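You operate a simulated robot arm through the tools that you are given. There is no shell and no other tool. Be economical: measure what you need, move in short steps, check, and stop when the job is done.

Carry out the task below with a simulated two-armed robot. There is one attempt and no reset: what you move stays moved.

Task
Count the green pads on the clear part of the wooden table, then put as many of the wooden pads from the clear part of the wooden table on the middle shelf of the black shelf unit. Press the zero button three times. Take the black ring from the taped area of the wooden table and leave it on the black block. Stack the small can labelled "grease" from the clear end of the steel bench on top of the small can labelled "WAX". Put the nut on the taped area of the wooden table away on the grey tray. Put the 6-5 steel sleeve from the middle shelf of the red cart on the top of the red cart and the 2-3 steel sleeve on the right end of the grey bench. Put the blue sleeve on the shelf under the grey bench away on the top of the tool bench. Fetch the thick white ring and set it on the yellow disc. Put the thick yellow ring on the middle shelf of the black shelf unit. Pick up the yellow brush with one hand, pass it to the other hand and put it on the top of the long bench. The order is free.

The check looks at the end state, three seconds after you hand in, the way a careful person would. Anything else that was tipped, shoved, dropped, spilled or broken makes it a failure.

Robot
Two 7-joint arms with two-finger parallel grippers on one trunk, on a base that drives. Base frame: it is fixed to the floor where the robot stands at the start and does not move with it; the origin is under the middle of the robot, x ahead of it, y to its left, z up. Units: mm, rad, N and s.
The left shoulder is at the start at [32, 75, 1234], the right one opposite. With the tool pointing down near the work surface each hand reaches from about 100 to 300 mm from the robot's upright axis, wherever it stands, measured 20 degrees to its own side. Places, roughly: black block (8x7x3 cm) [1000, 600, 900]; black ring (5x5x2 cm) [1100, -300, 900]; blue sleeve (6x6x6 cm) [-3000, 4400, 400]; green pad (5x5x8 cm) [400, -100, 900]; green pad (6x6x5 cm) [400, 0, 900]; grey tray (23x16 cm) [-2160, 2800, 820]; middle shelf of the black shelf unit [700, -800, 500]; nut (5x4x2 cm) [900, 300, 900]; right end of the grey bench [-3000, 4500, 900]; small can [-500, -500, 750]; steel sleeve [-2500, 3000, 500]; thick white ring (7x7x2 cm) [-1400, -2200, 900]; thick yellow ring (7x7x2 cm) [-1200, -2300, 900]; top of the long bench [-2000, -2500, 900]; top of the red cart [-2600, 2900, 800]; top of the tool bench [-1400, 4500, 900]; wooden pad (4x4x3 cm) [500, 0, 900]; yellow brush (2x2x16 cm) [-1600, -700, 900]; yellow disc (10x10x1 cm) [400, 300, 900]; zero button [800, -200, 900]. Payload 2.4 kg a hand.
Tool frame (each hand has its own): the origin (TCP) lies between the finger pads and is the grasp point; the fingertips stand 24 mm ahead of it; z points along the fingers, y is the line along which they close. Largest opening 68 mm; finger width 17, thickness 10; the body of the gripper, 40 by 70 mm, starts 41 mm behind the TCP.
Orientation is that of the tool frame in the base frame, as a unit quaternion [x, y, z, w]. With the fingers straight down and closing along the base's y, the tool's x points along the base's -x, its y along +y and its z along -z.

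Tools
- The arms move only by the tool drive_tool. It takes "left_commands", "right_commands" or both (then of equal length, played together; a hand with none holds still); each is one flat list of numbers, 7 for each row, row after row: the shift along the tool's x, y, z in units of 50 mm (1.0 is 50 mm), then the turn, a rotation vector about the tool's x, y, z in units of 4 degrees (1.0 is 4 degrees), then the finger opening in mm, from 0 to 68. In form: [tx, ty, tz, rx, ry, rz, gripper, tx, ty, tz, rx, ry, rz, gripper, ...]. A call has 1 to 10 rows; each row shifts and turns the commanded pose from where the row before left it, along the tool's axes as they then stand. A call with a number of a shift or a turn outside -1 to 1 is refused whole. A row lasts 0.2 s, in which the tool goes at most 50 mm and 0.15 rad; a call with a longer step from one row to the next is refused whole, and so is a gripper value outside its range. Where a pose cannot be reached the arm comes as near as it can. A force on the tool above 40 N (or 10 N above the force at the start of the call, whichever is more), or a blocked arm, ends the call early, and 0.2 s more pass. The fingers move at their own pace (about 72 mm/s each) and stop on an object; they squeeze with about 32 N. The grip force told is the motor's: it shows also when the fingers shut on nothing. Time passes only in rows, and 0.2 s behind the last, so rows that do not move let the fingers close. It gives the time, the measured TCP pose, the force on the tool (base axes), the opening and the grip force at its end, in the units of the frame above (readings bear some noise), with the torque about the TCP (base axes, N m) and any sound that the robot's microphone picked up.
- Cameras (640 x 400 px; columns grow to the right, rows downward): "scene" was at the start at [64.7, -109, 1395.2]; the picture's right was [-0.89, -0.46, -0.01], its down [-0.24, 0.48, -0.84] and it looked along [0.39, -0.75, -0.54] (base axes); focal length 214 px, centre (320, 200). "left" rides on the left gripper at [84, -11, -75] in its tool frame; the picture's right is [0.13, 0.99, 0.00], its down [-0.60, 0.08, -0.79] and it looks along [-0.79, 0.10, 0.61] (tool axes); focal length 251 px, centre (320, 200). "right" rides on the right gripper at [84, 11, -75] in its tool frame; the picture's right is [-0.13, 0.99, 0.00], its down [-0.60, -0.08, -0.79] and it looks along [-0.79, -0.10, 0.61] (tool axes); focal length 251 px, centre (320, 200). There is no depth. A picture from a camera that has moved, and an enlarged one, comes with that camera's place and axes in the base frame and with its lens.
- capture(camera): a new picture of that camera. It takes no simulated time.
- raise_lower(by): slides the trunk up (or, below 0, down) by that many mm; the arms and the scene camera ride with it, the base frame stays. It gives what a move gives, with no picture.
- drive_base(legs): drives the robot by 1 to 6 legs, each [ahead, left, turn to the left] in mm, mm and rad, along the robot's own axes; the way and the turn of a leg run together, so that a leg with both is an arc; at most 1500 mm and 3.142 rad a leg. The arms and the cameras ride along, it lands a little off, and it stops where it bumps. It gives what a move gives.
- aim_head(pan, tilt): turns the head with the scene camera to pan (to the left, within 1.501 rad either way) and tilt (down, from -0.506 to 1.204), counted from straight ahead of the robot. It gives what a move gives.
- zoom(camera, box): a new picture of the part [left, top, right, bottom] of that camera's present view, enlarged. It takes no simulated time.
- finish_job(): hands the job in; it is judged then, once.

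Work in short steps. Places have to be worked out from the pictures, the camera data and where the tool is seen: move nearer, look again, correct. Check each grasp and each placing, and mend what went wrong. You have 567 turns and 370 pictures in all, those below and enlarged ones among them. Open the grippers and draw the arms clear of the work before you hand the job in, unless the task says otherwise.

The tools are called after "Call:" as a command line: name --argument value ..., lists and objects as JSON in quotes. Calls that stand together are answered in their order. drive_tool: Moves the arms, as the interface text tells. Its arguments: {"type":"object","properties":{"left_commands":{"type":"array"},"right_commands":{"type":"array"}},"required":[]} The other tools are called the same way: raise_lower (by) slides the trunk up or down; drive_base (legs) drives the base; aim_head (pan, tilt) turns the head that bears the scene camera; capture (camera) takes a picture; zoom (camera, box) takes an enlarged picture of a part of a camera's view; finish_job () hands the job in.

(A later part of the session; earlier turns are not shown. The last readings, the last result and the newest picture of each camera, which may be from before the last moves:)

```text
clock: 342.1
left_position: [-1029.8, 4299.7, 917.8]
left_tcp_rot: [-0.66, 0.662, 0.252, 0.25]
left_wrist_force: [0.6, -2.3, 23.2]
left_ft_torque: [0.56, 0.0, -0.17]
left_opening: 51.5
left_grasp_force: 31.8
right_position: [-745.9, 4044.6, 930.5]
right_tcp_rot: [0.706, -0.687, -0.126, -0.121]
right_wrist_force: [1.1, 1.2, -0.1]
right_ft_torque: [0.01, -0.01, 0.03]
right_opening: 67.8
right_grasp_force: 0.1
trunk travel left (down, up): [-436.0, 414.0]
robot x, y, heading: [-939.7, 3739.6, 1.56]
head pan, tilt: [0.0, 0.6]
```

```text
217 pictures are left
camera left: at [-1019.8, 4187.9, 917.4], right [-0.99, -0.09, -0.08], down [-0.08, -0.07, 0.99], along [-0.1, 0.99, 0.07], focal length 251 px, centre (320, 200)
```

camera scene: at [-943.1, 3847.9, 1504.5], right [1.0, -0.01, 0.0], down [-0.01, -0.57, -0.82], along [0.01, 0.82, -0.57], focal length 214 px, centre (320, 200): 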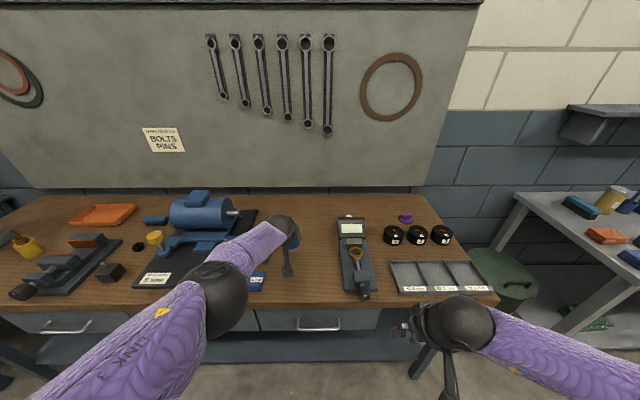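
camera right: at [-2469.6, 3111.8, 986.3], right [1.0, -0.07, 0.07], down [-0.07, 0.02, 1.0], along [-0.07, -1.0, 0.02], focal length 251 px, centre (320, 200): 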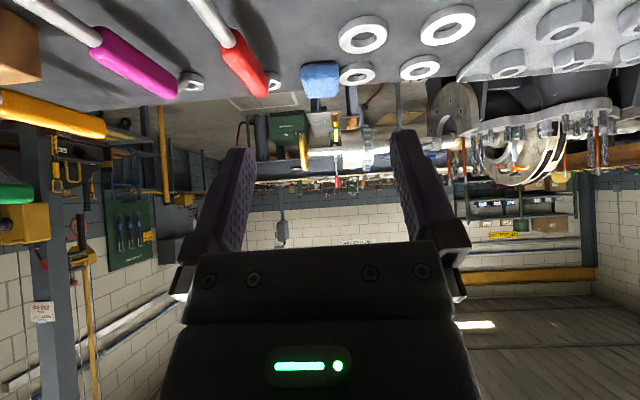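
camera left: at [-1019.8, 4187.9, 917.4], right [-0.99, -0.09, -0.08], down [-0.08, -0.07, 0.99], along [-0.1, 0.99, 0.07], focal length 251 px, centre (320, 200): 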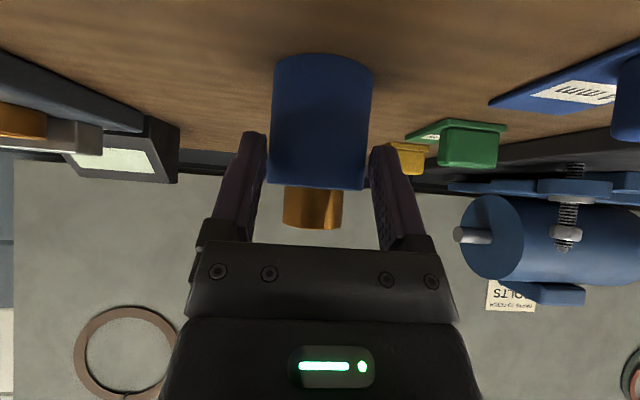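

Contact. Ease up, open, rise.

Call:
raise_lower --by 3

Call:
drive_tool --left_commands '[0, 0, 0, 0, 0, 0, 60, 0, 0, 0, 0, 0, 0, 67, 0, 0, 0, 0, 0, 0, 67]'

Call:
raise_lower --by 120

Call:
capture --camera "left"

Call:
capture --camera "scene"

```text
clock: 342.6
left_position: [-1029.0, 4301.3, 916.4]
left_tcp_rot: [-0.662, 0.662, 0.249, 0.248]
left_wrist_force: [1.8, -1.6, 7.1]
left_ft_torque: [0.54, -0.17, -0.09]
left_opening: 51.3
left_grasp_force: 32.3
right_position: [-746.3, 4045.8, 931.5]
right_tcp_rot: [0.706, -0.687, -0.126, -0.121]
right_wrist_force: [0.8, 0.3, 1.1]
right_ft_torque: [0.0, -0.01, 0.0]
right_opening: 68.3
right_grasp_force: 0.1
trunk travel left (down, up): [-439.0, 411.0]
robot x, y, heading: [-944.4, 3740.9, 1.565]
head pan, tilt: [0.0, 0.6]
```

```text
clock: 343.4
left_position: [-1031.0, 4301.6, 917.2]
left_tcp_rot: [-0.662, 0.662, 0.25, 0.247]
left_wrist_force: [-0.2, 0.1, 0.7]
left_ft_torque: [0.01, -0.02, 0.02]
left_opening: 66.8
left_grasp_force: 0.0
right_position: [-745.8, 4046.8, 932.1]
right_tcp_rot: [0.706, -0.687, -0.125, -0.121]
right_wrist_force: [-0.1, 0.7, -0.6]
right_ft_torque: [0.03, 0.02, 0.0]
right_opening: 68.1
right_grasp_force: 0.0
trunk travel left (down, up): [-439.0, 411.0]
robot x, y, heading: [-940.0, 3741.4, 1.566]
head pan, tilt: [0.0, 0.6]
```

```text
clock: 344.9
left_position: [-1030.8, 4302.3, 1049.2]
left_tcp_rot: [-0.658, 0.659, 0.258, 0.256]
left_wrist_force: [0.0, 0.3, 0.2]
left_ft_torque: [0.0, 0.02, -0.02]
left_opening: 67.3
left_grasp_force: 0.0
right_position: [-747.4, 4047.0, 1051.0]
right_tcp_rot: [0.706, -0.687, -0.126, -0.12]
right_wrist_force: [-0.5, -0.1, 0.8]
right_ft_torque: [-0.03, -0.02, 0.0]
right_opening: 68.1
right_grasp_force: 0.1
trunk travel left (down, up): [-559.0, 291.0]
robot x, y, heading: [-946.3, 3740.2, 1.565]
head pan, tilt: [0.0, 0.6]
```

```text
216 pictures are left
camera left: at [-1020.2, 4189.6, 1048.1], right [-0.99, -0.09, -0.09], down [-0.08, -0.09, 0.99], along [-0.1, 0.99, 0.08], focal length 251 px, centre (320, 200)
```

left: 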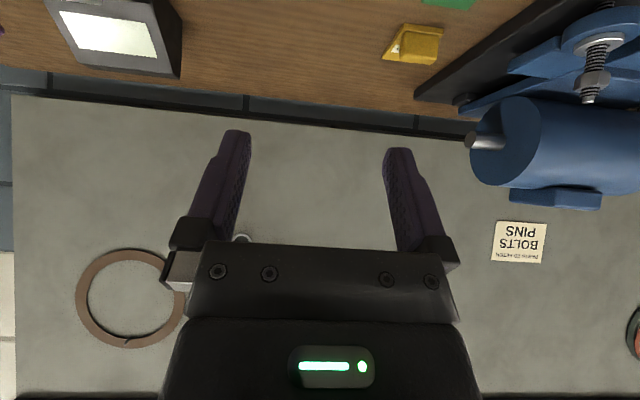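

```text
215 pictures are left
camera scene: at [-943.0, 3846.0, 1505.6], right [1.0, -0.01, 0.0], down [-0.01, -0.57, -0.82], along [0.01, 0.82, -0.57], focal length 214 px, centre (320, 200)
```

scene: 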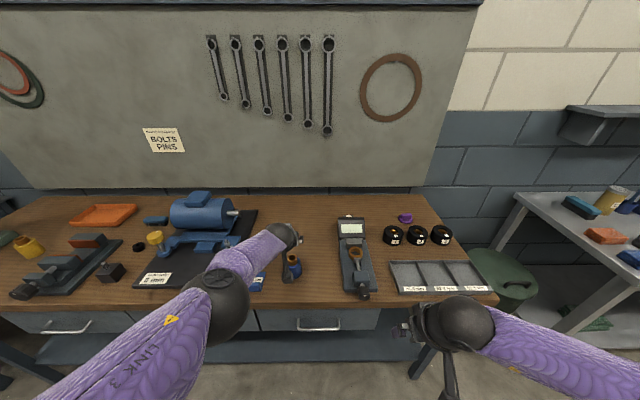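

Blue sleeve done. Head back toward the steel bench for the cans.

Call:
drive_base --legs '[[-300, 0, 0], [0, -690, 0], [0, 0, 3.14], [1500, 0, 0], [1300, 0, 0]]'

Call:
aim_head --pan -0.3 --tilt 0.5

Call:
capture --camera "scene"

```text
clock: 370.7
left_position: [-313.5, 99.7, 1050.7]
left_tcp_rot: [0.668, 0.649, -0.26, 0.254]
left_wrist_force: [-0.2, -0.4, -0.1]
left_ft_torque: [0.0, 0.02, 0.03]
left_opening: 67.1
left_grasp_force: 0.2
right_position: [-591.5, 364.8, 1053.2]
right_tcp_rot: [0.696, 0.696, -0.125, 0.124]
right_wrist_force: [-0.2, -0.4, -0.2]
right_ft_torque: [-0.02, 0.0, 0.0]
right_opening: 68.1
right_grasp_force: 0.0
trunk travel left (down, up): [-559.0, 291.0]
robot x, y, heading: [-389.1, 665.9, -1.605]
head pan, tilt: [0.0, 0.6]
```

```text
clock: 371.5
left_position: [-292.4, 98.4, 1047.9]
left_tcp_rot: [0.664, 0.652, -0.267, 0.25]
left_wrist_force: [-0.4, -0.6, -0.5]
left_ft_torque: [-0.01, -0.01, 0.01]
left_opening: 66.7
left_grasp_force: 0.1
right_position: [-572.1, 363.9, 1057.3]
right_tcp_rot: [0.695, 0.696, -0.132, 0.12]
right_wrist_force: [0.4, -0.5, 0.2]
right_ft_torque: [-0.01, -0.01, -0.03]
right_opening: 68.1
right_grasp_force: 0.2
trunk travel left (down, up): [-559.0, 291.0]
robot x, y, heading: [-387.9, 664.7, -1.603]
head pan, tilt: [-0.3, 0.499]
```

```text
214 pictures are left
camera scene: at [-450.9, 564.0, 1516.3], right [-0.94, 0.33, -0.02], down [0.18, 0.45, -0.87], along [-0.28, -0.83, -0.48], focal length 214 px, centre (320, 200)
```

scene: 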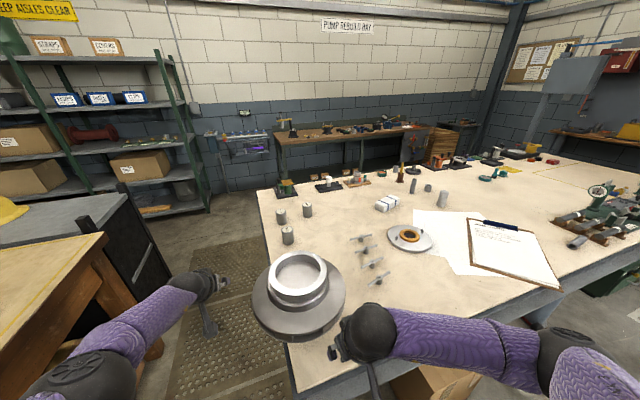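

Call:
zoom --camera "scene" --box '[240, 160, 480, 290]'

Call:
zoom --camera "scene" --box '[265, 195, 325, 250]'

```text
2.67 times, centred on (360, 225) of scene
camera zoom: at [-450.9, 564.0, 1516.3], right [-0.94, 0.33, -0.02], down [0.18, 0.45, -0.87], along [-0.28, -0.83, -0.48], focal length 572 px, centre (213, 133)
```

zoom: 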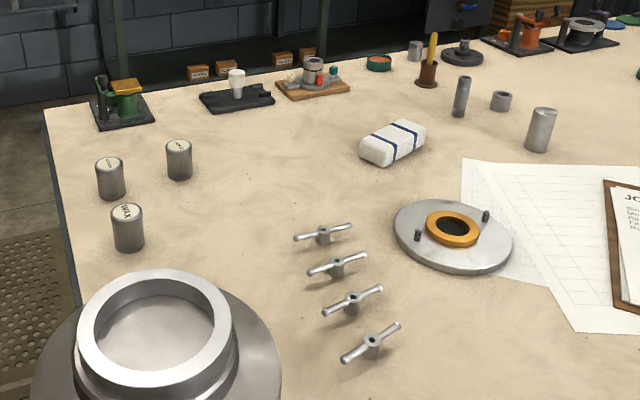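

```text
7.27 times, centred on (295, 222) of scene
camera zoom: at [-450.9, 564.0, 1516.3], right [-0.94, 0.33, -0.02], down [0.18, 0.45, -0.87], along [-0.28, -0.83, -0.48], focal length 1560 px, centre (502, 36)
```

zoom: 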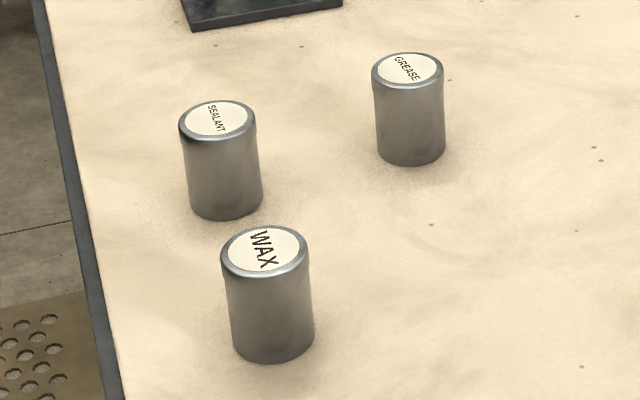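

Grease ≈(−757,−608), WAX ≈(−579,−395), sealant ≈(−580,−587). Go to the aisle and face −x toward them.

Call:
drive_base --legs '[[0, 170, 0.03], [1130, 0, 0], [0, 0, -1.57]]'

Call:
aim_head --pan 0 --tilt 0.8

Call:
capture --camera "scene"

```text
clock: 382.2
left_position: [-778.4, -578.6, 1047.8]
left_tcp_rot: [0.931, -0.002, -0.364, -0.01]
left_wrist_force: [-0.1, 0.7, -0.2]
left_ft_torque: [0.02, -0.05, 0.02]
left_opening: 66.8
left_grasp_force: 0.0
right_position: [-519.8, -295.9, 1056.3]
right_tcp_rot: [0.984, 0.009, -0.175, -0.008]
right_wrist_force: [-0.2, 0.2, -1.0]
right_ft_torque: [-0.03, 0.01, -0.02]
right_opening: 68.3
right_grasp_force: 0.1
trunk travel left (down, up): [-559.0, 291.0]
robot x, y, heading: [-214.1, -472.0, 3.117]
head pan, tilt: [-0.3, 0.499]
```

```text
clock: 383.0
left_position: [-777.6, -578.5, 1045.3]
left_tcp_rot: [0.931, -0.002, -0.365, -0.01]
left_wrist_force: [-0.1, -0.6, 0.1]
left_ft_torque: [-0.01, 0.03, 0.0]
left_opening: 67.0
left_grasp_force: 0.0
right_position: [-519.7, -297.5, 1051.6]
right_tcp_rot: [0.984, 0.01, -0.176, -0.009]
right_wrist_force: [-0.7, -0.5, -0.5]
right_ft_torque: [-0.02, -0.04, -0.01]
right_opening: 68.4
right_grasp_force: 0.0
trunk travel left (down, up): [-559.0, 291.0]
robot x, y, heading: [-217.6, -475.7, 3.12]
head pan, tilt: [0.0, 0.799]
```

```text
211 pictures are left
camera scene: at [-315.4, -473.0, 1493.9], right [0.02, 1.0, 0.0], down [0.72, -0.01, -0.7], along [-0.7, 0.01, -0.72], focal length 214 px, centre (320, 200)
```

scene: 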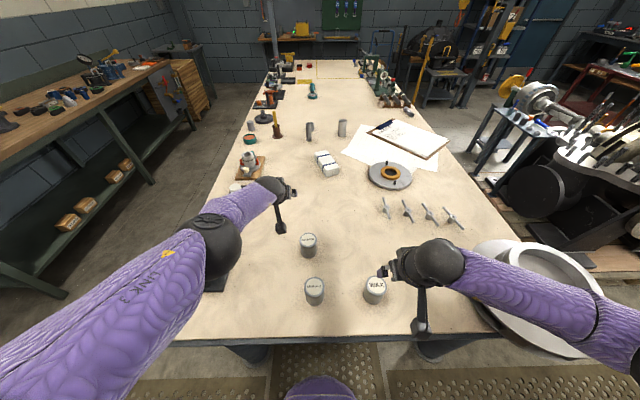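

Sealant can stands between me and grease, so I'll turn the tool's approach azimuth by −25° and position above grease ≈(−728,−509).

Call:
drive_tool --left_commands '[0, 0, 0, 0.85, 0, 0.92, 68, 0, 0, 0, 0.85, 0, 0.92, 68, 0, 0, 0, 0.85, 0, 0.92, 68, 0, 0, 0, 0.85, 0, 0.92, 68, 0, 0, 0, 0.85, 0, 0.92, 68, 0.1, -0.84, -0.1, 0, 0, 0, 68, 0.1, -0.84, -0.1, 0, 0, 0, 68, 0, 0, 0, 0, 0, 0, 68]'

Call:
capture --camera "left"

Call:
capture --camera "scene"

```text
clock: 384.8
left_position: [-712.4, -507.9, 1048.2]
left_tcp_rot: [0.916, -0.16, -0.361, -0.072]
left_wrist_force: [-0.4, -0.2, 0.6]
left_ft_torque: [0.02, -0.02, 0.0]
left_opening: 67.9
left_grasp_force: 0.0
left hand out of reach, approached as far as the arm can: row 3, 4, 5
right_position: [-520.2, -297.3, 1052.7]
right_tcp_rot: [0.984, 0.01, -0.176, -0.008]
right_wrist_force: [-0.3, -0.4, 0.4]
right_ft_torque: [-0.01, 0.0, 0.03]
right_opening: 68.0
right_grasp_force: 0.1
trunk travel left (down, up): [-559.0, 291.0]
robot x, y, heading: [-216.8, -475.3, 3.121]
head pan, tilt: [0.0, 0.799]
```

```text
210 pictures are left
camera left: at [-603.8, -537.7, 1044.9], right [-0.25, -0.96, -0.1], down [0.06, -0.12, 0.99], along [-0.97, 0.24, 0.09], focal length 251 px, centre (320, 200)
```

left: 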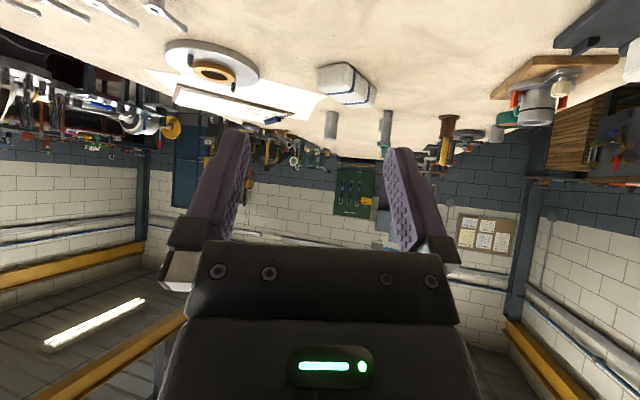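

```text
209 pictures are left
camera scene: at [-315.3, -473.3, 1493.8], right [0.02, 1.0, 0.0], down [0.72, -0.01, -0.7], along [-0.7, 0.01, -0.72], focal length 214 px, centre (320, 200)
```

scene: 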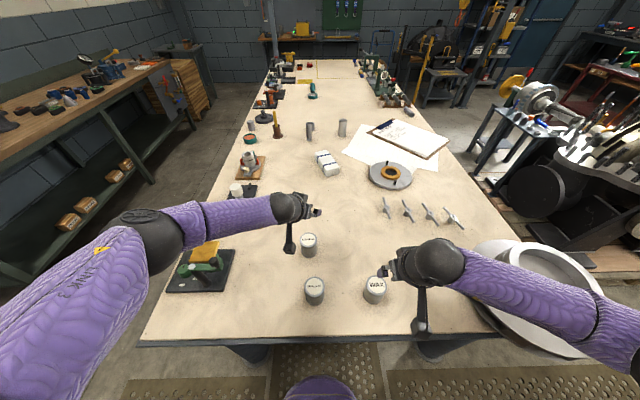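

Call:
drive_tool --left_commands '[-0.25, 0.08, 0.23, 0, 0, 0, 68, 0.5, 0, 0.54, 0, 0, 0, 68, 0.5, 0, 0.54, 0, 0, 0, 68, 0, 0, 0, 0, 0, 0, 68]'

Call:
zoom --camera "scene" --box '[240, 180, 360, 280]'

Call:
capture --camera "left"

```text
clock: 385.8
left_position: [-728.9, -504.2, 980.0]
left_tcp_rot: [0.916, -0.161, -0.361, -0.072]
left_wrist_force: [0.6, 0.0, 0.1]
left_ft_torque: [0.0, 0.0, -0.02]
left_opening: 68.2
left_grasp_force: 0.0
left hand out of reach, approached as far as the arm can: row 3
right_position: [-520.0, -296.9, 1053.4]
right_tcp_rot: [0.984, 0.01, -0.175, -0.008]
right_wrist_force: [-0.6, 0.7, 0.3]
right_ft_torque: [-0.03, 0.01, 0.0]
right_opening: 68.0
right_grasp_force: 0.0
trunk travel left (down, up): [-559.0, 291.0]
robot x, y, heading: [-216.1, -474.8, 3.116]
head pan, tilt: [0.0, 0.799]
```

```text
4.00 times, centred on (300, 230) of scene
camera zoom: at [-315.5, -473.2, 1493.8], right [0.02, 1.0, 0.0], down [0.72, -0.01, -0.7], along [-0.7, 0.01, -0.72], focal length 858 px, centre (400, 80)
```

zoom: 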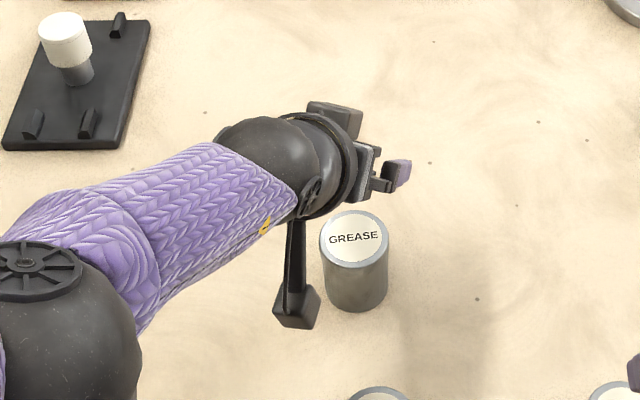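

```text
207 pictures are left
camera left: at [-619.6, -533.4, 977.4], right [-0.25, -0.96, -0.1], down [0.06, -0.12, 0.99], along [-0.96, 0.25, 0.09], focal length 251 px, centre (320, 200)
```

left: 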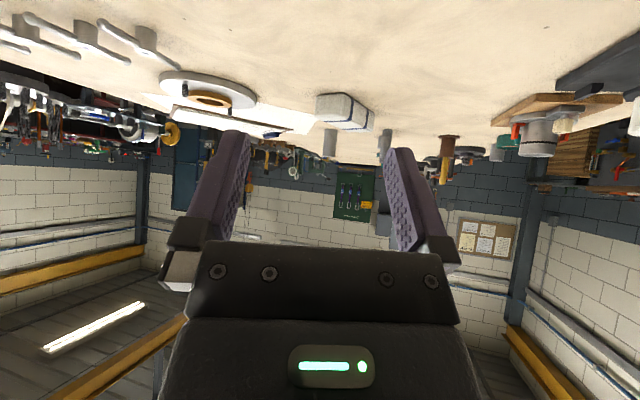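

Lower the trunk 50 mm (tips stay above the can), then look from scene.

Call:
raise_lower --by -50

Call:
zoom --camera "scene" --box '[240, 180, 360, 280]'

Call:
capture --camera "left"

```text
clock: 386.7
left_position: [-728.9, -506.9, 929.4]
left_tcp_rot: [0.916, -0.16, -0.361, -0.071]
left_wrist_force: [0.2, 0.2, 0.2]
left_ft_torque: [-0.02, 0.02, -0.02]
left_opening: 68.2
left_grasp_force: 0.0
right_position: [-518.9, -297.0, 1002.8]
right_tcp_rot: [0.984, 0.009, -0.176, -0.009]
right_wrist_force: [-0.6, -0.2, -0.6]
right_ft_torque: [-0.01, -0.01, 0.02]
right_opening: 68.1
right_grasp_force: 0.0
trunk travel left (down, up): [-509.0, 341.0]
robot x, y, heading: [-216.3, -475.1, 3.124]
head pan, tilt: [0.0, 0.799]
```

```text
4.00 times, centred on (300, 230) of scene
camera zoom: at [-318.6, -473.0, 1443.7], right [0.02, 1.0, 0.0], down [0.72, -0.01, -0.7], along [-0.7, 0.01, -0.72], focal length 858 px, centre (400, 80)
```

zoom: 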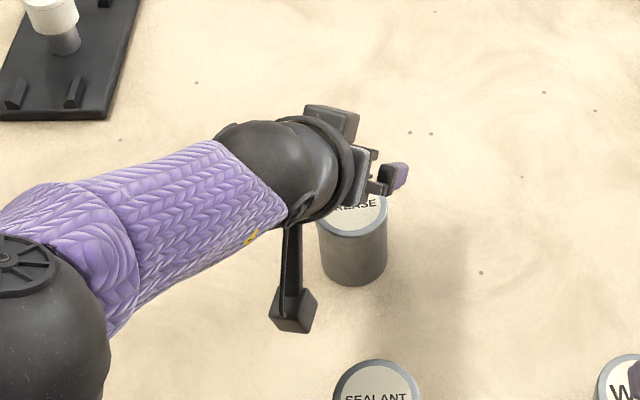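

```text
205 pictures are left
camera left: at [-620.4, -535.4, 926.9], right [-0.25, -0.96, -0.1], down [0.06, -0.12, 0.99], along [-0.97, 0.24, 0.09], focal length 251 px, centre (320, 200)
```

left: 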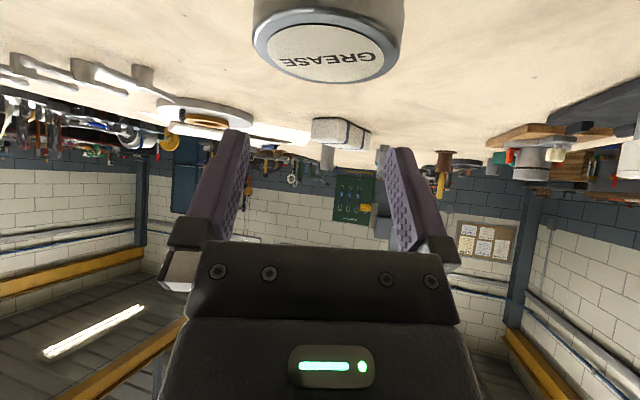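

Can centred within 4 mm; trim and descend to TCP z≈866.

Call:
drive_tool --left_commands '[0.06, 0.07, -0.05, 0, 0, 0, 68, 0.44, 0, 0.47, 0, 0, 0, 68, 0.2, 0, 0.22, 0, 0, 0, 68, 0, 0, 0, 0, 0, 0, 68]'

Call:
capture --camera "left"

```text
clock: 387.7
left_position: [-709.0, -514.2, 895.5]
left_tcp_rot: [0.916, -0.16, -0.361, -0.072]
left_wrist_force: [-0.8, 0.4, 0.1]
left_ft_torque: [0.02, -0.01, 0.03]
left_opening: 67.9
left_grasp_force: 0.1
left hand out of reach, approached as far as the arm can: row 2, 3
right_position: [-520.8, -296.2, 1003.3]
right_tcp_rot: [0.984, 0.009, -0.175, -0.008]
right_wrist_force: [0.1, -0.3, -0.9]
right_ft_torque: [0.0, -0.03, -0.01]
right_opening: 68.1
right_grasp_force: 0.0
trunk travel left (down, up): [-509.0, 341.0]
robot x, y, heading: [-212.1, -476.4, 3.122]
head pan, tilt: [0.0, 0.799]
```

```text
204 pictures are left
camera left: at [-599.8, -543.0, 892.7], right [-0.25, -0.96, -0.1], down [0.06, -0.12, 0.99], along [-0.97, 0.24, 0.09], focal length 251 px, centre (320, 200)
```

left: 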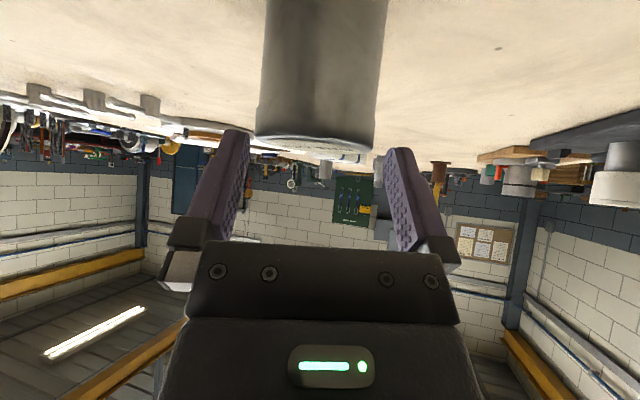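

Arm at extension limit; raise hand 45 mm, lower trunk 100, and re-approach.

Call:
drive_tool --left_commands '[-0.5, 0, -0.5, 0, 0, 0, 68, -0.4, 0, -0.4, 0, 0, 0, 68, 0, 0, 0, 0, 0, 0, 68]'

Call:
drive_tool --left_commands '[0, 0, 0, 0, 0, 0, 68]'

```text
clock: 388.5
left_position: [-718.3, -504.0, 946.0]
left_tcp_rot: [0.916, -0.16, -0.361, -0.072]
left_wrist_force: [0.4, -0.4, -0.5]
left_ft_torque: [0.05, 0.02, -0.02]
left_opening: 68.2
left_grasp_force: 0.1
left hand out of reach, approached as far as the arm can: row 1
right_position: [-519.7, -295.5, 1003.3]
right_tcp_rot: [0.984, 0.008, -0.175, -0.008]
right_wrist_force: [0.0, 0.5, -0.5]
right_ft_torque: [0.04, -0.03, 0.02]
right_opening: 68.0
right_grasp_force: 0.0
trunk travel left (down, up): [-509.0, 341.0]
robot x, y, heading: [-214.2, -477.6, 3.118]
head pan, tilt: [0.0, 0.799]
```

```text
clock: 388.9
left_position: [-717.4, -502.1, 944.9]
left_tcp_rot: [0.916, -0.16, -0.361, -0.071]
left_wrist_force: [-0.5, 0.0, 0.3]
left_ft_torque: [-0.02, -0.02, 0.01]
left_opening: 68.0
left_grasp_force: 0.0
right_position: [-519.9, -296.3, 1004.1]
right_tcp_rot: [0.984, 0.009, -0.175, -0.009]
right_wrist_force: [0.6, 0.8, 0.8]
right_ft_torque: [0.0, -0.03, -0.01]
right_opening: 68.0
right_grasp_force: 0.2
trunk travel left (down, up): [-509.0, 341.0]
robot x, y, heading: [-217.3, -472.9, 3.121]
head pan, tilt: [0.0, 0.799]
```

Call:
drive_tool --left_commands '[-0.6, 0, -0.7, 0, 0, 0, 68, -0.6, 0, -0.7, 0, 0, 0, 68, 0, 0, 0, 0, 0, 0, 68, 0, 0, 0, 0, 0, 0, 68]' --right_commands '[-0.34, 0, -0.92, 0, 0, 0, 68, -0.34, 0, -0.92, 0, 0, 0, 68, 0, -1, 0, 0, 0, 0, 68, 0, -1, 0, 0, 0, 0, 68]'

Call:
raise_lower --by -120

Call:
capture --camera "left"

```text
clock: 389.9
left_position: [-714.0, -507.5, 1038.8]
left_tcp_rot: [0.916, -0.16, -0.361, -0.071]
left_wrist_force: [0.3, -0.3, -0.2]
left_ft_torque: [0.0, 0.01, 0.0]
left_opening: 68.2
left_grasp_force: 0.0
right_position: [-522.2, -196.8, 1104.6]
right_tcp_rot: [0.984, 0.008, -0.177, -0.008]
right_wrist_force: [-1.0, -0.4, 0.4]
right_ft_torque: [-0.01, 0.01, 0.0]
right_opening: 68.1
right_grasp_force: 0.1
trunk travel left (down, up): [-509.0, 341.0]
robot x, y, heading: [-212.3, -476.4, 3.119]
head pan, tilt: [0.0, 0.799]
```

```text
clock: 391.4
left_position: [-715.0, -507.8, 916.2]
left_tcp_rot: [0.916, -0.16, -0.361, -0.071]
left_wrist_force: [0.0, 1.0, 0.0]
left_ft_torque: [0.0, 0.0, 0.0]
left_opening: 68.0
left_grasp_force: 0.2
right_position: [-522.1, -197.5, 982.9]
right_tcp_rot: [0.984, 0.008, -0.176, -0.009]
right_wrist_force: [0.0, -0.7, -0.3]
right_ft_torque: [-0.02, 0.01, 0.03]
right_opening: 68.2
right_grasp_force: 0.0
trunk travel left (down, up): [-389.0, 461.0]
robot x, y, heading: [-218.7, -474.7, 3.123]
head pan, tilt: [0.0, 0.799]
```

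```text
203 pictures are left
camera left: at [-605.7, -535.9, 915.0], right [-0.25, -0.96, -0.1], down [0.06, -0.12, 0.99], along [-0.97, 0.24, 0.09], focal length 251 px, centre (320, 200)
```

left: 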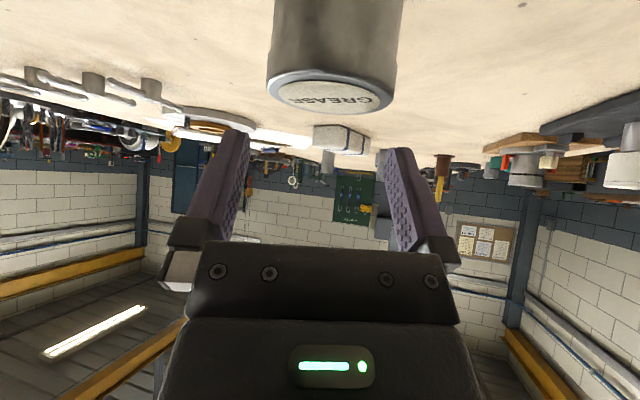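

Call:
drive_tool --left_commands '[-0.13, 0.15, 0.12, 0, 0, 0, 68, 0.2, 0, 0.22, 0, 0, 0, 68, 0, 0, 0, 0, 0, 0, 68]'

Call:
capture --camera "left"

```text
clock: 392.2
left_position: [-725.3, -511.2, 902.3]
left_tcp_rot: [0.916, -0.161, -0.362, -0.072]
left_wrist_force: [0.2, 0.2, 0.0]
left_ft_torque: [0.0, -0.03, 0.02]
left_opening: 67.9
left_grasp_force: 0.1
right_position: [-520.3, -198.3, 983.6]
right_tcp_rot: [0.984, 0.008, -0.175, -0.008]
right_wrist_force: [0.2, 0.1, 0.0]
right_ft_torque: [0.0, -0.04, 0.03]
right_opening: 67.9
right_grasp_force: 0.1
trunk travel left (down, up): [-389.0, 461.0]
robot x, y, heading: [-215.4, -474.9, 3.119]
head pan, tilt: [0.0, 0.799]
```

```text
202 pictures are left
camera left: at [-616.0, -539.3, 900.4], right [-0.25, -0.96, -0.1], down [0.06, -0.12, 0.99], along [-0.97, 0.24, 0.09], focal length 251 px, centre (320, 200)
```

left: 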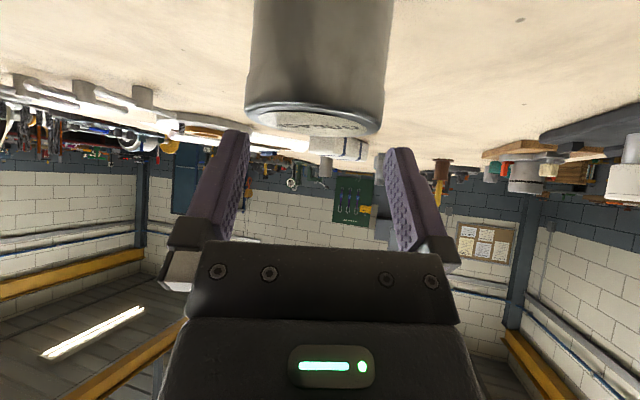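

Centred. Descend ~37 mm and grip.

Call:
drive_tool --left_commands '[0.25, 0, 0.27, 0, 0, 0, 68, 0.25, 0, 0.27, 0, 0, 0, 68, 0, 0, 0, 0, 0, 0, 68]'

Call:
capture --camera "left"

```text
clock: 393.0
left_position: [-724.0, -508.9, 864.6]
left_tcp_rot: [0.916, -0.16, -0.36, -0.071]
left_wrist_force: [0.4, 0.3, -1.2]
left_ft_torque: [0.01, 0.01, -0.01]
left_opening: 68.0
left_grasp_force: 0.1
right_position: [-521.8, -197.2, 983.0]
right_tcp_rot: [0.984, 0.009, -0.175, -0.008]
right_wrist_force: [0.0, 0.4, 0.0]
right_ft_torque: [-0.02, -0.01, 0.01]
right_opening: 68.0
right_grasp_force: 0.1
trunk travel left (down, up): [-389.0, 461.0]
robot x, y, heading: [-214.1, -472.4, 3.122]
head pan, tilt: [0.0, 0.799]
```

```text
201 pictures are left
camera left: at [-616.2, -538.1, 862.1], right [-0.25, -0.96, -0.1], down [0.06, -0.12, 0.99], along [-0.97, 0.24, 0.09], focal length 251 px, centre (320, 200)
```

left: 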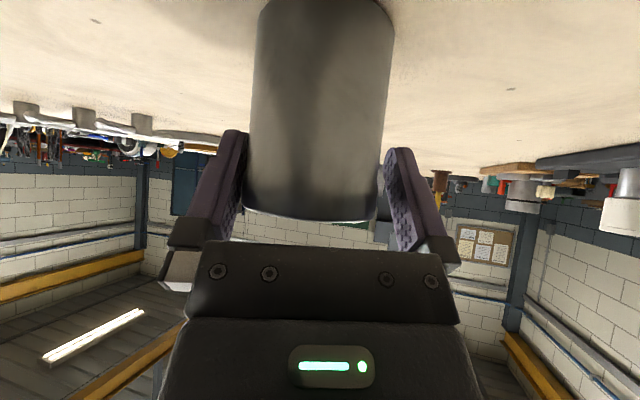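

Call:
drive_tool --left_commands '[0, 0, 0, 0, 0, 0, 35, 0, 0, 0, 0, 0, 0, 35, 0, 0, 0, 0, 0, 0, 35, -0.34, 0, -0.37, 0, 0, 0, 35, -0.65, 0, -0.7, 0, 0, 0, 35, -0.65, 0, -0.7, 0, 0, 0, 35, 0, 0, 0, 0, 0, 0, 35]'

Call:
capture --camera "left"

Call:
capture --camera "scene"

```text
clock: 394.6
left_position: [-724.9, -513.1, 986.6]
left_tcp_rot: [0.916, -0.161, -0.36, -0.072]
left_wrist_force: [-0.7, -0.9, -2.5]
left_ft_torque: [-0.01, -0.01, 0.01]
left_opening: 58.9
left_grasp_force: 32.1
right_position: [-521.4, -198.4, 981.7]
right_tcp_rot: [0.984, 0.009, -0.175, -0.009]
right_wrist_force: [0.5, 0.1, -0.6]
right_ft_torque: [-0.02, 0.0, 0.0]
right_opening: 68.3
right_grasp_force: 0.0
trunk travel left (down, up): [-389.0, 461.0]
robot x, y, heading: [-213.7, -472.0, 3.124]
head pan, tilt: [0.0, 0.799]
```

```text
200 pictures are left
camera left: at [-616.9, -541.6, 983.5], right [-0.25, -0.96, -0.1], down [0.06, -0.12, 0.99], along [-0.97, 0.24, 0.09], focal length 251 px, centre (320, 200)
```

left: 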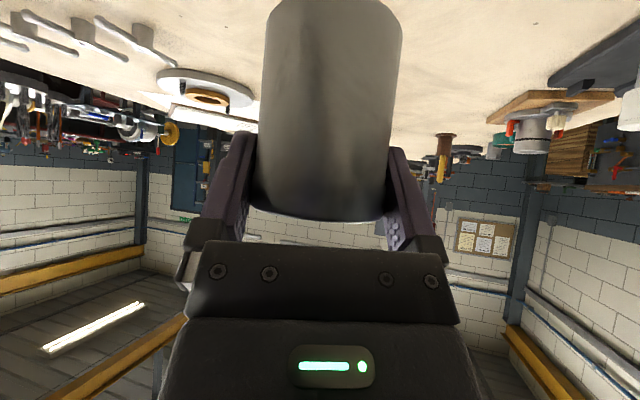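

```text
199 pictures are left
camera scene: at [-332.6, -472.7, 1323.0], right [0.02, 1.0, 0.0], down [0.72, -0.01, -0.7], along [-0.7, 0.01, -0.72], focal length 214 px, centre (320, 200)
```

scene: 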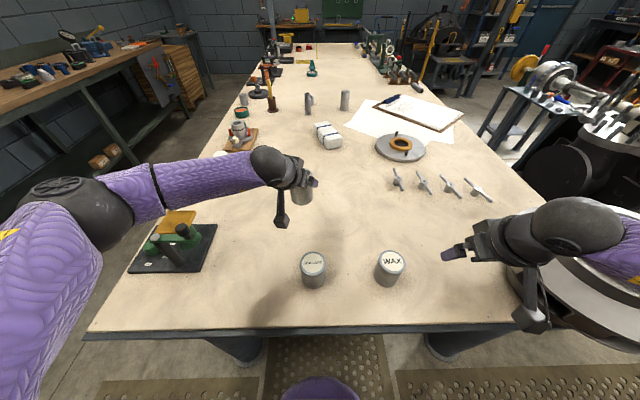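

Grease held. WAX ≈(−570,−307). Move base back 145 and right 90, then bring the can over WAX.

Call:
drive_base --legs '[[-145, -90, 0]]'

Call:
capture --camera "scene"

```text
clock: 396.1
left_position: [-578.9, -425.2, 985.7]
left_tcp_rot: [0.916, -0.161, -0.361, -0.072]
left_wrist_force: [0.6, -1.0, -2.7]
left_ft_torque: [0.03, -0.04, -0.01]
left_opening: 59.1
left_grasp_force: 32.1
right_position: [-377.0, -110.0, 983.1]
right_tcp_rot: [0.984, 0.01, -0.176, -0.008]
right_wrist_force: [0.1, 0.0, 0.1]
right_ft_torque: [-0.01, -0.01, 0.02]
right_opening: 68.0
right_grasp_force: 0.1
trunk travel left (down, up): [-389.0, 461.0]
robot x, y, heading: [-66.7, -384.7, 3.122]
head pan, tilt: [0.0, 0.799]
```

```text
198 pictures are left
camera scene: at [-186.8, -384.0, 1323.1], right [0.02, 1.0, 0.0], down [0.72, -0.01, -0.7], along [-0.7, 0.01, -0.72], focal length 214 px, centre (320, 200)
```

scene: 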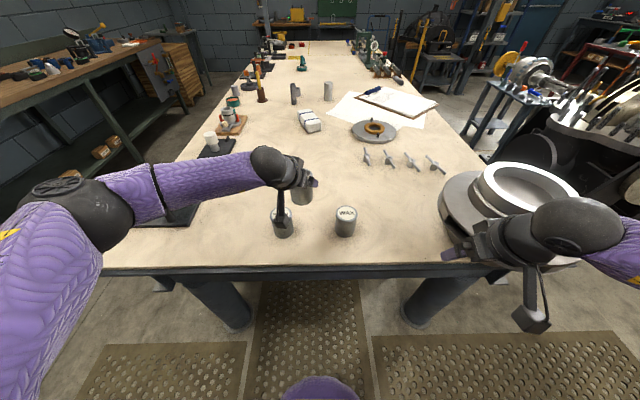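

Call:
zoom --camera "scene" --box '[250, 170, 400, 260]'

```text
4.27 times, centred on (325, 215) of scene
camera zoom: at [-186.8, -384.0, 1323.1], right [0.02, 1.0, 0.0], down [0.72, -0.01, -0.7], along [-0.7, 0.01, -0.72], focal length 915 px, centre (299, 136)
```

zoom: 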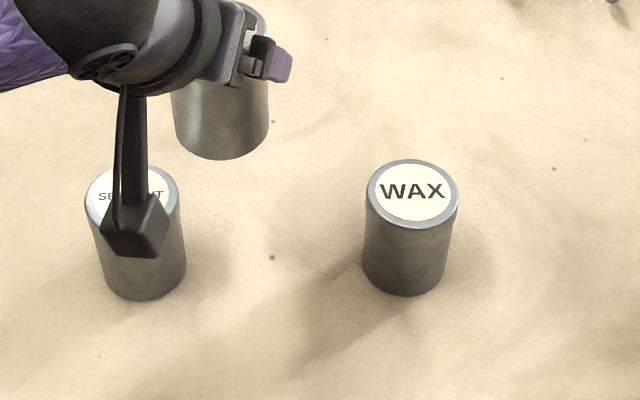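

WAX top ≈(−560,−308,887). Move the held can above it at the same height.

Call:
drive_tool --left_commands '[-0.11, -0.78, 0.1, 0, 0, 0, 35, -0.11, -0.78, 0.1, 0, 0, 0, 35, -0.1, -0.77, 0.1, 0, 0, 0, 35, 0, 0, 0, 0, 0, 0, 35]'

Call:
zoom --camera "scene" --box '[250, 150, 430, 260]'

Call:
capture --camera "left"

```text
clock: 397.1
left_position: [-559.8, -308.6, 985.3]
left_tcp_rot: [0.916, -0.159, -0.361, -0.071]
left_wrist_force: [-0.4, 0.2, -2.2]
left_ft_torque: [0.0, -0.02, 0.0]
left_opening: 59.0
left_grasp_force: 32.1
right_position: [-376.7, -110.0, 979.2]
right_tcp_rot: [0.984, 0.01, -0.175, -0.008]
right_wrist_force: [-0.4, 0.1, 0.4]
right_ft_torque: [0.0, 0.0, -0.02]
right_opening: 68.1
right_grasp_force: 0.0
trunk travel left (down, up): [-389.0, 461.0]
robot x, y, heading: [-71.3, -386.7, 3.12]
head pan, tilt: [0.0, 0.799]
```

```text
3.56 times, centred on (340, 205) of scene
camera zoom: at [-187.3, -384.1, 1323.0], right [0.02, 1.0, 0.0], down [0.72, -0.01, -0.7], along [-0.7, 0.01, -0.72], focal length 763 px, centre (249, 182)
```

zoom: 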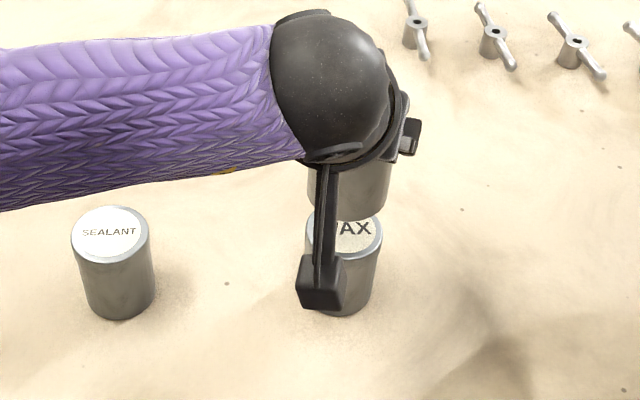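

```text
195 pictures are left
camera left: at [-451.3, -336.4, 982.8], right [-0.25, -0.96, -0.1], down [0.06, -0.12, 0.99], along [-0.97, 0.24, 0.09], focal length 251 px, centre (320, 200)
```

left: 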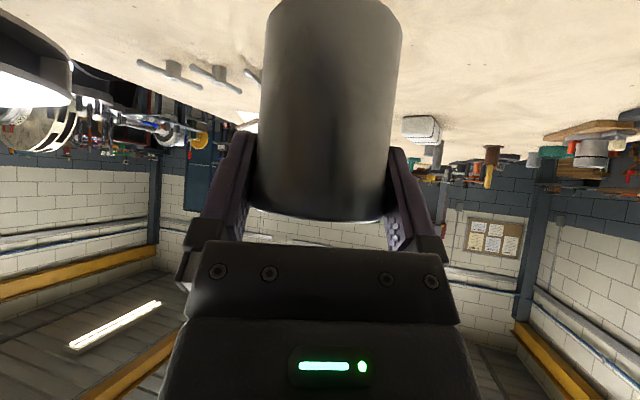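

Aligned laterally within ~1 mm, depth consistent. Lower slowly.

Call:
drive_tool --left_commands '[0.2, 0, 0.22, 0, 0, 0, 35, 0.2, 0, 0.22, 0, 0, 0, 35, 0.1, 0, 0.11, 0, 0, 0, 35, 0, 0, 0, 0, 0, 0, 35]'

Call:
zoom --camera "scene" --box '[290, 170, 390, 240]'

```text
clock: 398.1
left_position: [-560.8, -306.2, 947.6]
left_tcp_rot: [0.916, -0.159, -0.361, -0.071]
left_wrist_force: [0.4, -0.2, -2.5]
left_ft_torque: [-0.02, -0.02, 0.03]
left_opening: 58.8
left_grasp_force: 32.4
right_position: [-376.6, -110.9, 978.6]
right_tcp_rot: [0.984, 0.01, -0.176, -0.007]
right_wrist_force: [0.2, -0.4, 0.2]
right_ft_torque: [-0.02, -0.02, 0.01]
right_opening: 68.2
right_grasp_force: 0.0
trunk travel left (down, up): [-389.0, 461.0]
robot x, y, heading: [-70.1, -383.9, 3.121]
head pan, tilt: [0.0, 0.799]
```

```text
5.71 times, centred on (340, 205) of scene
camera zoom: at [-187.3, -384.2, 1323.0], right [0.02, 1.0, 0.0], down [0.72, -0.01, -0.7], along [-0.7, 0.01, -0.72], focal length 1226 px, centre (206, 171)
```

zoom: 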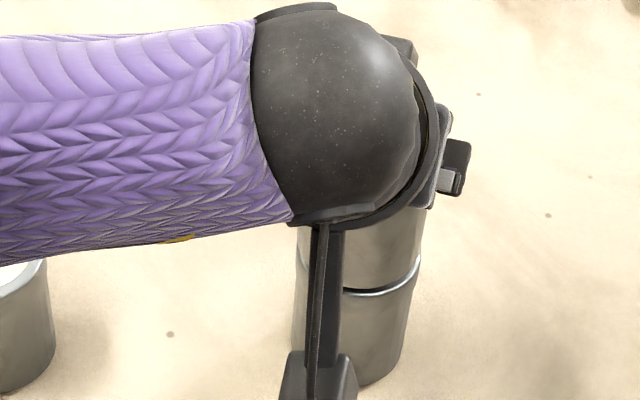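

Call:
drive_tool --left_commands '[0.05, 0, 0.055, 0, 0, 0, 35, 0.05, 0, 0.055, 0, 0, 0, 35, 0, 0, 0, 0, 0, 0, 35]'

```text
clock: 398.9
left_position: [-561.4, -307.8, 943.8]
left_tcp_rot: [0.915, -0.159, -0.364, -0.072]
left_wrist_force: [-1.4, -1.6, 25.8]
left_ft_torque: [-0.32, -0.22, -0.01]
left_opening: 58.8
left_grasp_force: 31.6
right_position: [-375.5, -110.1, 982.4]
right_tcp_rot: [0.984, 0.01, -0.176, -0.008]
right_wrist_force: [-0.4, -0.4, 0.2]
right_ft_torque: [0.0, 0.01, 0.0]
right_opening: 68.1
right_grasp_force: 0.1
trunk travel left (down, up): [-389.0, 461.0]
robot x, y, heading: [-69.2, -386.3, 3.119]
head pan, tilt: [0.0, 0.799]
```

Contact. Check alignment before release.

Call:
zoom --camera "scene" --box '[300, 190, 380, 240]'

```text
8.00 times, centred on (340, 215) of scene
camera zoom: at [-185.0, -384.7, 1323.6], right [0.02, 1.0, 0.0], down [0.72, -0.01, -0.7], along [-0.7, 0.01, -0.72], focal length 1716 px, centre (160, 80)
```

zoom: 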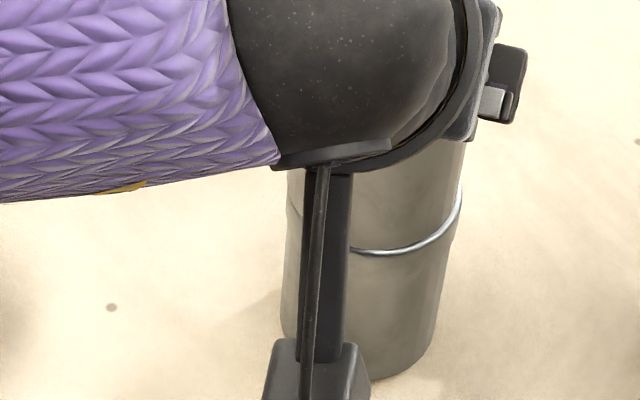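

Well aligned. Release and rise vertically.

Call:
drive_tool --left_commands '[-0.03, 0, -0.03, 0, 0, 0, 35, 0, 0, 0, 0, 0, 0, 60, 0, 0, 0, 0, 0, 0, 68, 0, 0, 0, 0, 0, 0, 68]'

Call:
drive_tool --left_commands '[-0.2, 0, -0.22, 0, 0, 0, 68, -0.34, 0, -0.37, 0, 0, 0, 68, -0.66, 0, -0.7, 0, 0, 0, 68, -0.5, 0, -0.5, 0, 0, 0, 68]'

Call:
capture --camera "left"

Call:
zoom --camera "scene" --box '[250, 150, 430, 260]'

```text
clock: 399.9
left_position: [-561.1, -306.8, 941.4]
left_tcp_rot: [0.916, -0.16, -0.361, -0.071]
left_wrist_force: [-0.5, 0.3, 0.7]
left_ft_torque: [0.0, 0.0, 0.01]
left_opening: 68.2
left_grasp_force: 0.1
right_position: [-377.0, -110.0, 979.0]
right_tcp_rot: [0.984, 0.01, -0.175, -0.008]
right_wrist_force: [1.0, 0.3, 0.1]
right_ft_torque: [0.02, -0.02, 0.04]
right_opening: 68.3
right_grasp_force: 0.0
trunk travel left (down, up): [-389.0, 461.0]
robot x, y, heading: [-69.2, -386.7, 3.123]
head pan, tilt: [0.0, 0.799]
```

```text
clock: 400.9
left_position: [-564.0, -308.0, 1066.0]
left_tcp_rot: [0.916, -0.16, -0.36, -0.071]
left_wrist_force: [-0.2, 0.4, 0.7]
left_ft_torque: [0.0, 0.0, 0.0]
left_opening: 68.1
left_grasp_force: 0.0
right_position: [-375.9, -110.0, 979.6]
right_tcp_rot: [0.984, 0.011, -0.175, -0.008]
right_wrist_force: [0.4, -0.7, 0.3]
right_ft_torque: [0.0, 0.01, 0.02]
right_opening: 68.1
right_grasp_force: 0.1
trunk travel left (down, up): [-389.0, 461.0]
robot x, y, heading: [-72.4, -386.5, 3.123]
head pan, tilt: [0.0, 0.799]
```

```text
192 pictures are left
camera left: at [-454.2, -336.3, 1063.4], right [-0.25, -0.96, -0.1], down [0.06, -0.12, 0.99], along [-0.97, 0.24, 0.09], focal length 251 px, centre (320, 200)
```

left: 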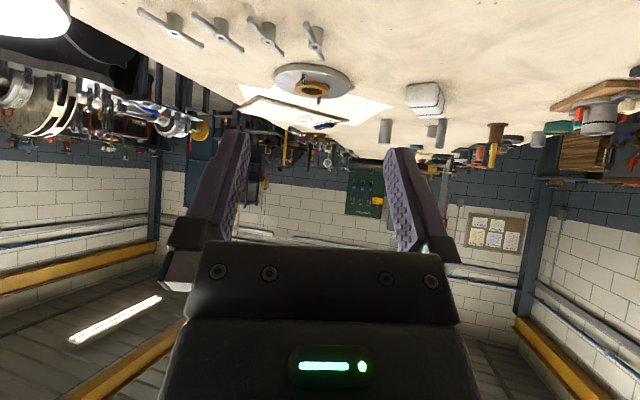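

```text
3.56 times, centred on (340, 205) of scene
camera zoom: at [-187.0, -384.3, 1323.1], right [0.02, 1.0, 0.0], down [0.72, -0.01, -0.7], along [-0.7, 0.01, -0.72], focal length 763 px, centre (249, 182)
```

zoom: 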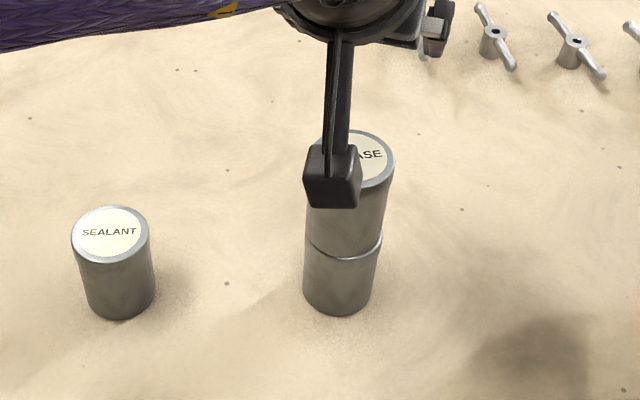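

Grease stands neatly on WAX. Next the yellow brush ≈(−1570,−710): drive round into the aisle between the benches.

Call:
raise_lower --by 60

Call:
drive_base --legs '[[0, 990, 0.02], [1450, 0, 0]]'

Call:
aim_head --pan 0.6 --tilt 0.5

Call:
capture --camera "scene"

Call:
aim_head --pan -0.9 --tilt 0.6

Call:
capture --camera "scene"

```text
clock: 401.9
left_position: [-563.4, -308.8, 1124.5]
left_tcp_rot: [0.916, -0.159, -0.36, -0.072]
left_wrist_force: [0.7, 0.1, 1.0]
left_ft_torque: [-0.06, 0.01, 0.01]
left_opening: 68.0
left_grasp_force: 0.1
right_position: [-377.1, -110.7, 1039.3]
right_tcp_rot: [0.984, 0.01, -0.175, -0.008]
right_wrist_force: [0.4, 0.0, 0.1]
right_ft_torque: [0.03, 0.01, 0.04]
right_opening: 67.9
right_grasp_force: 0.1
trunk travel left (down, up): [-449.0, 401.0]
robot x, y, heading: [-73.1, -387.2, 3.121]
head pan, tilt: [0.0, 0.799]
```

```text
clock: 413.9
left_position: [-2023.9, -1335.0, 1122.9]
left_tcp_rot: [0.918, -0.149, -0.361, -0.067]
left_wrist_force: [0.5, -0.9, -0.4]
left_ft_torque: [-0.02, 0.02, 0.02]
left_opening: 68.0
left_grasp_force: 0.1
right_position: [-1843.3, -1132.4, 1039.2]
right_tcp_rot: [0.984, 0.021, -0.175, -0.007]
right_wrist_force: [0.2, -0.7, -0.3]
right_ft_torque: [0.04, -0.02, -0.04]
right_opening: 68.1
right_grasp_force: 0.0
trunk travel left (down, up): [-449.0, 401.0]
robot x, y, heading: [-1530.0, -1401.9, -3.138]
head pan, tilt: [0.0, 0.799]
```

```text
clock: 414.9
left_position: [-2023.0, -1334.9, 1122.5]
left_tcp_rot: [0.918, -0.149, -0.361, -0.066]
left_wrist_force: [0.2, 0.1, -0.7]
left_ft_torque: [-0.05, -0.02, 0.02]
left_opening: 68.0
left_grasp_force: 0.0
right_position: [-1842.3, -1133.1, 1037.1]
right_tcp_rot: [0.984, 0.021, -0.175, -0.006]
right_wrist_force: [0.1, -0.4, -0.6]
right_ft_torque: [0.0, -0.02, -0.01]
right_opening: 68.2
right_grasp_force: 0.0
trunk travel left (down, up): [-449.0, 401.0]
robot x, y, heading: [-1530.7, -1403.6, -3.138]
head pan, tilt: [0.6, 0.499]
```

```text
190 pictures are left
camera scene: at [-1633.5, -1453.9, 1404.4], right [-0.57, 0.82, 0.0], down [0.39, 0.27, -0.88], along [-0.72, -0.5, -0.48], focal length 214 px, centre (320, 200)
```

scene: 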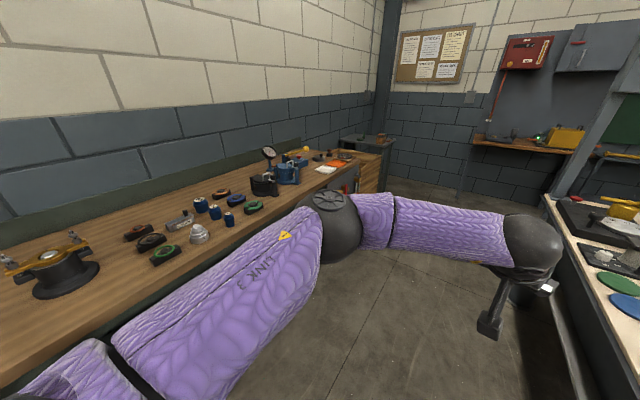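

```text
clock: 416.5
left_position: [-2024.0, -1334.8, 1123.1]
left_tcp_rot: [0.918, -0.149, -0.362, -0.067]
left_wrist_force: [-0.4, -0.4, 0.2]
left_ft_torque: [0.02, 0.05, 0.0]
left_opening: 68.2
left_grasp_force: 0.1
right_position: [-1842.8, -1131.8, 1037.6]
right_tcp_rot: [0.984, 0.02, -0.176, -0.007]
right_wrist_force: [-0.8, 0.3, -0.5]
right_ft_torque: [0.02, 0.01, 0.01]
right_opening: 68.1
right_grasp_force: 0.2
trunk travel left (down, up): [-449.0, 401.0]
robot x, y, heading: [-1530.5, -1401.3, -3.142]
head pan, tilt: [-0.901, 0.6]
```

```text
189 pictures are left
camera scene: at [-1613.7, -1333.3, 1395.3], right [0.78, 0.62, 0.0], down [0.35, -0.44, -0.82], along [-0.51, 0.64, -0.57], focal length 214 px, centre (320, 200)
```

scene: 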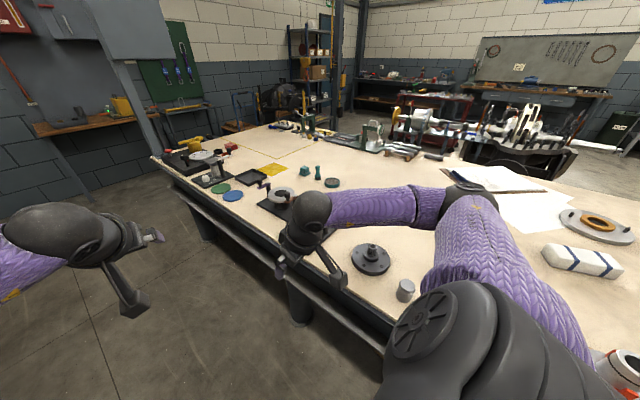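

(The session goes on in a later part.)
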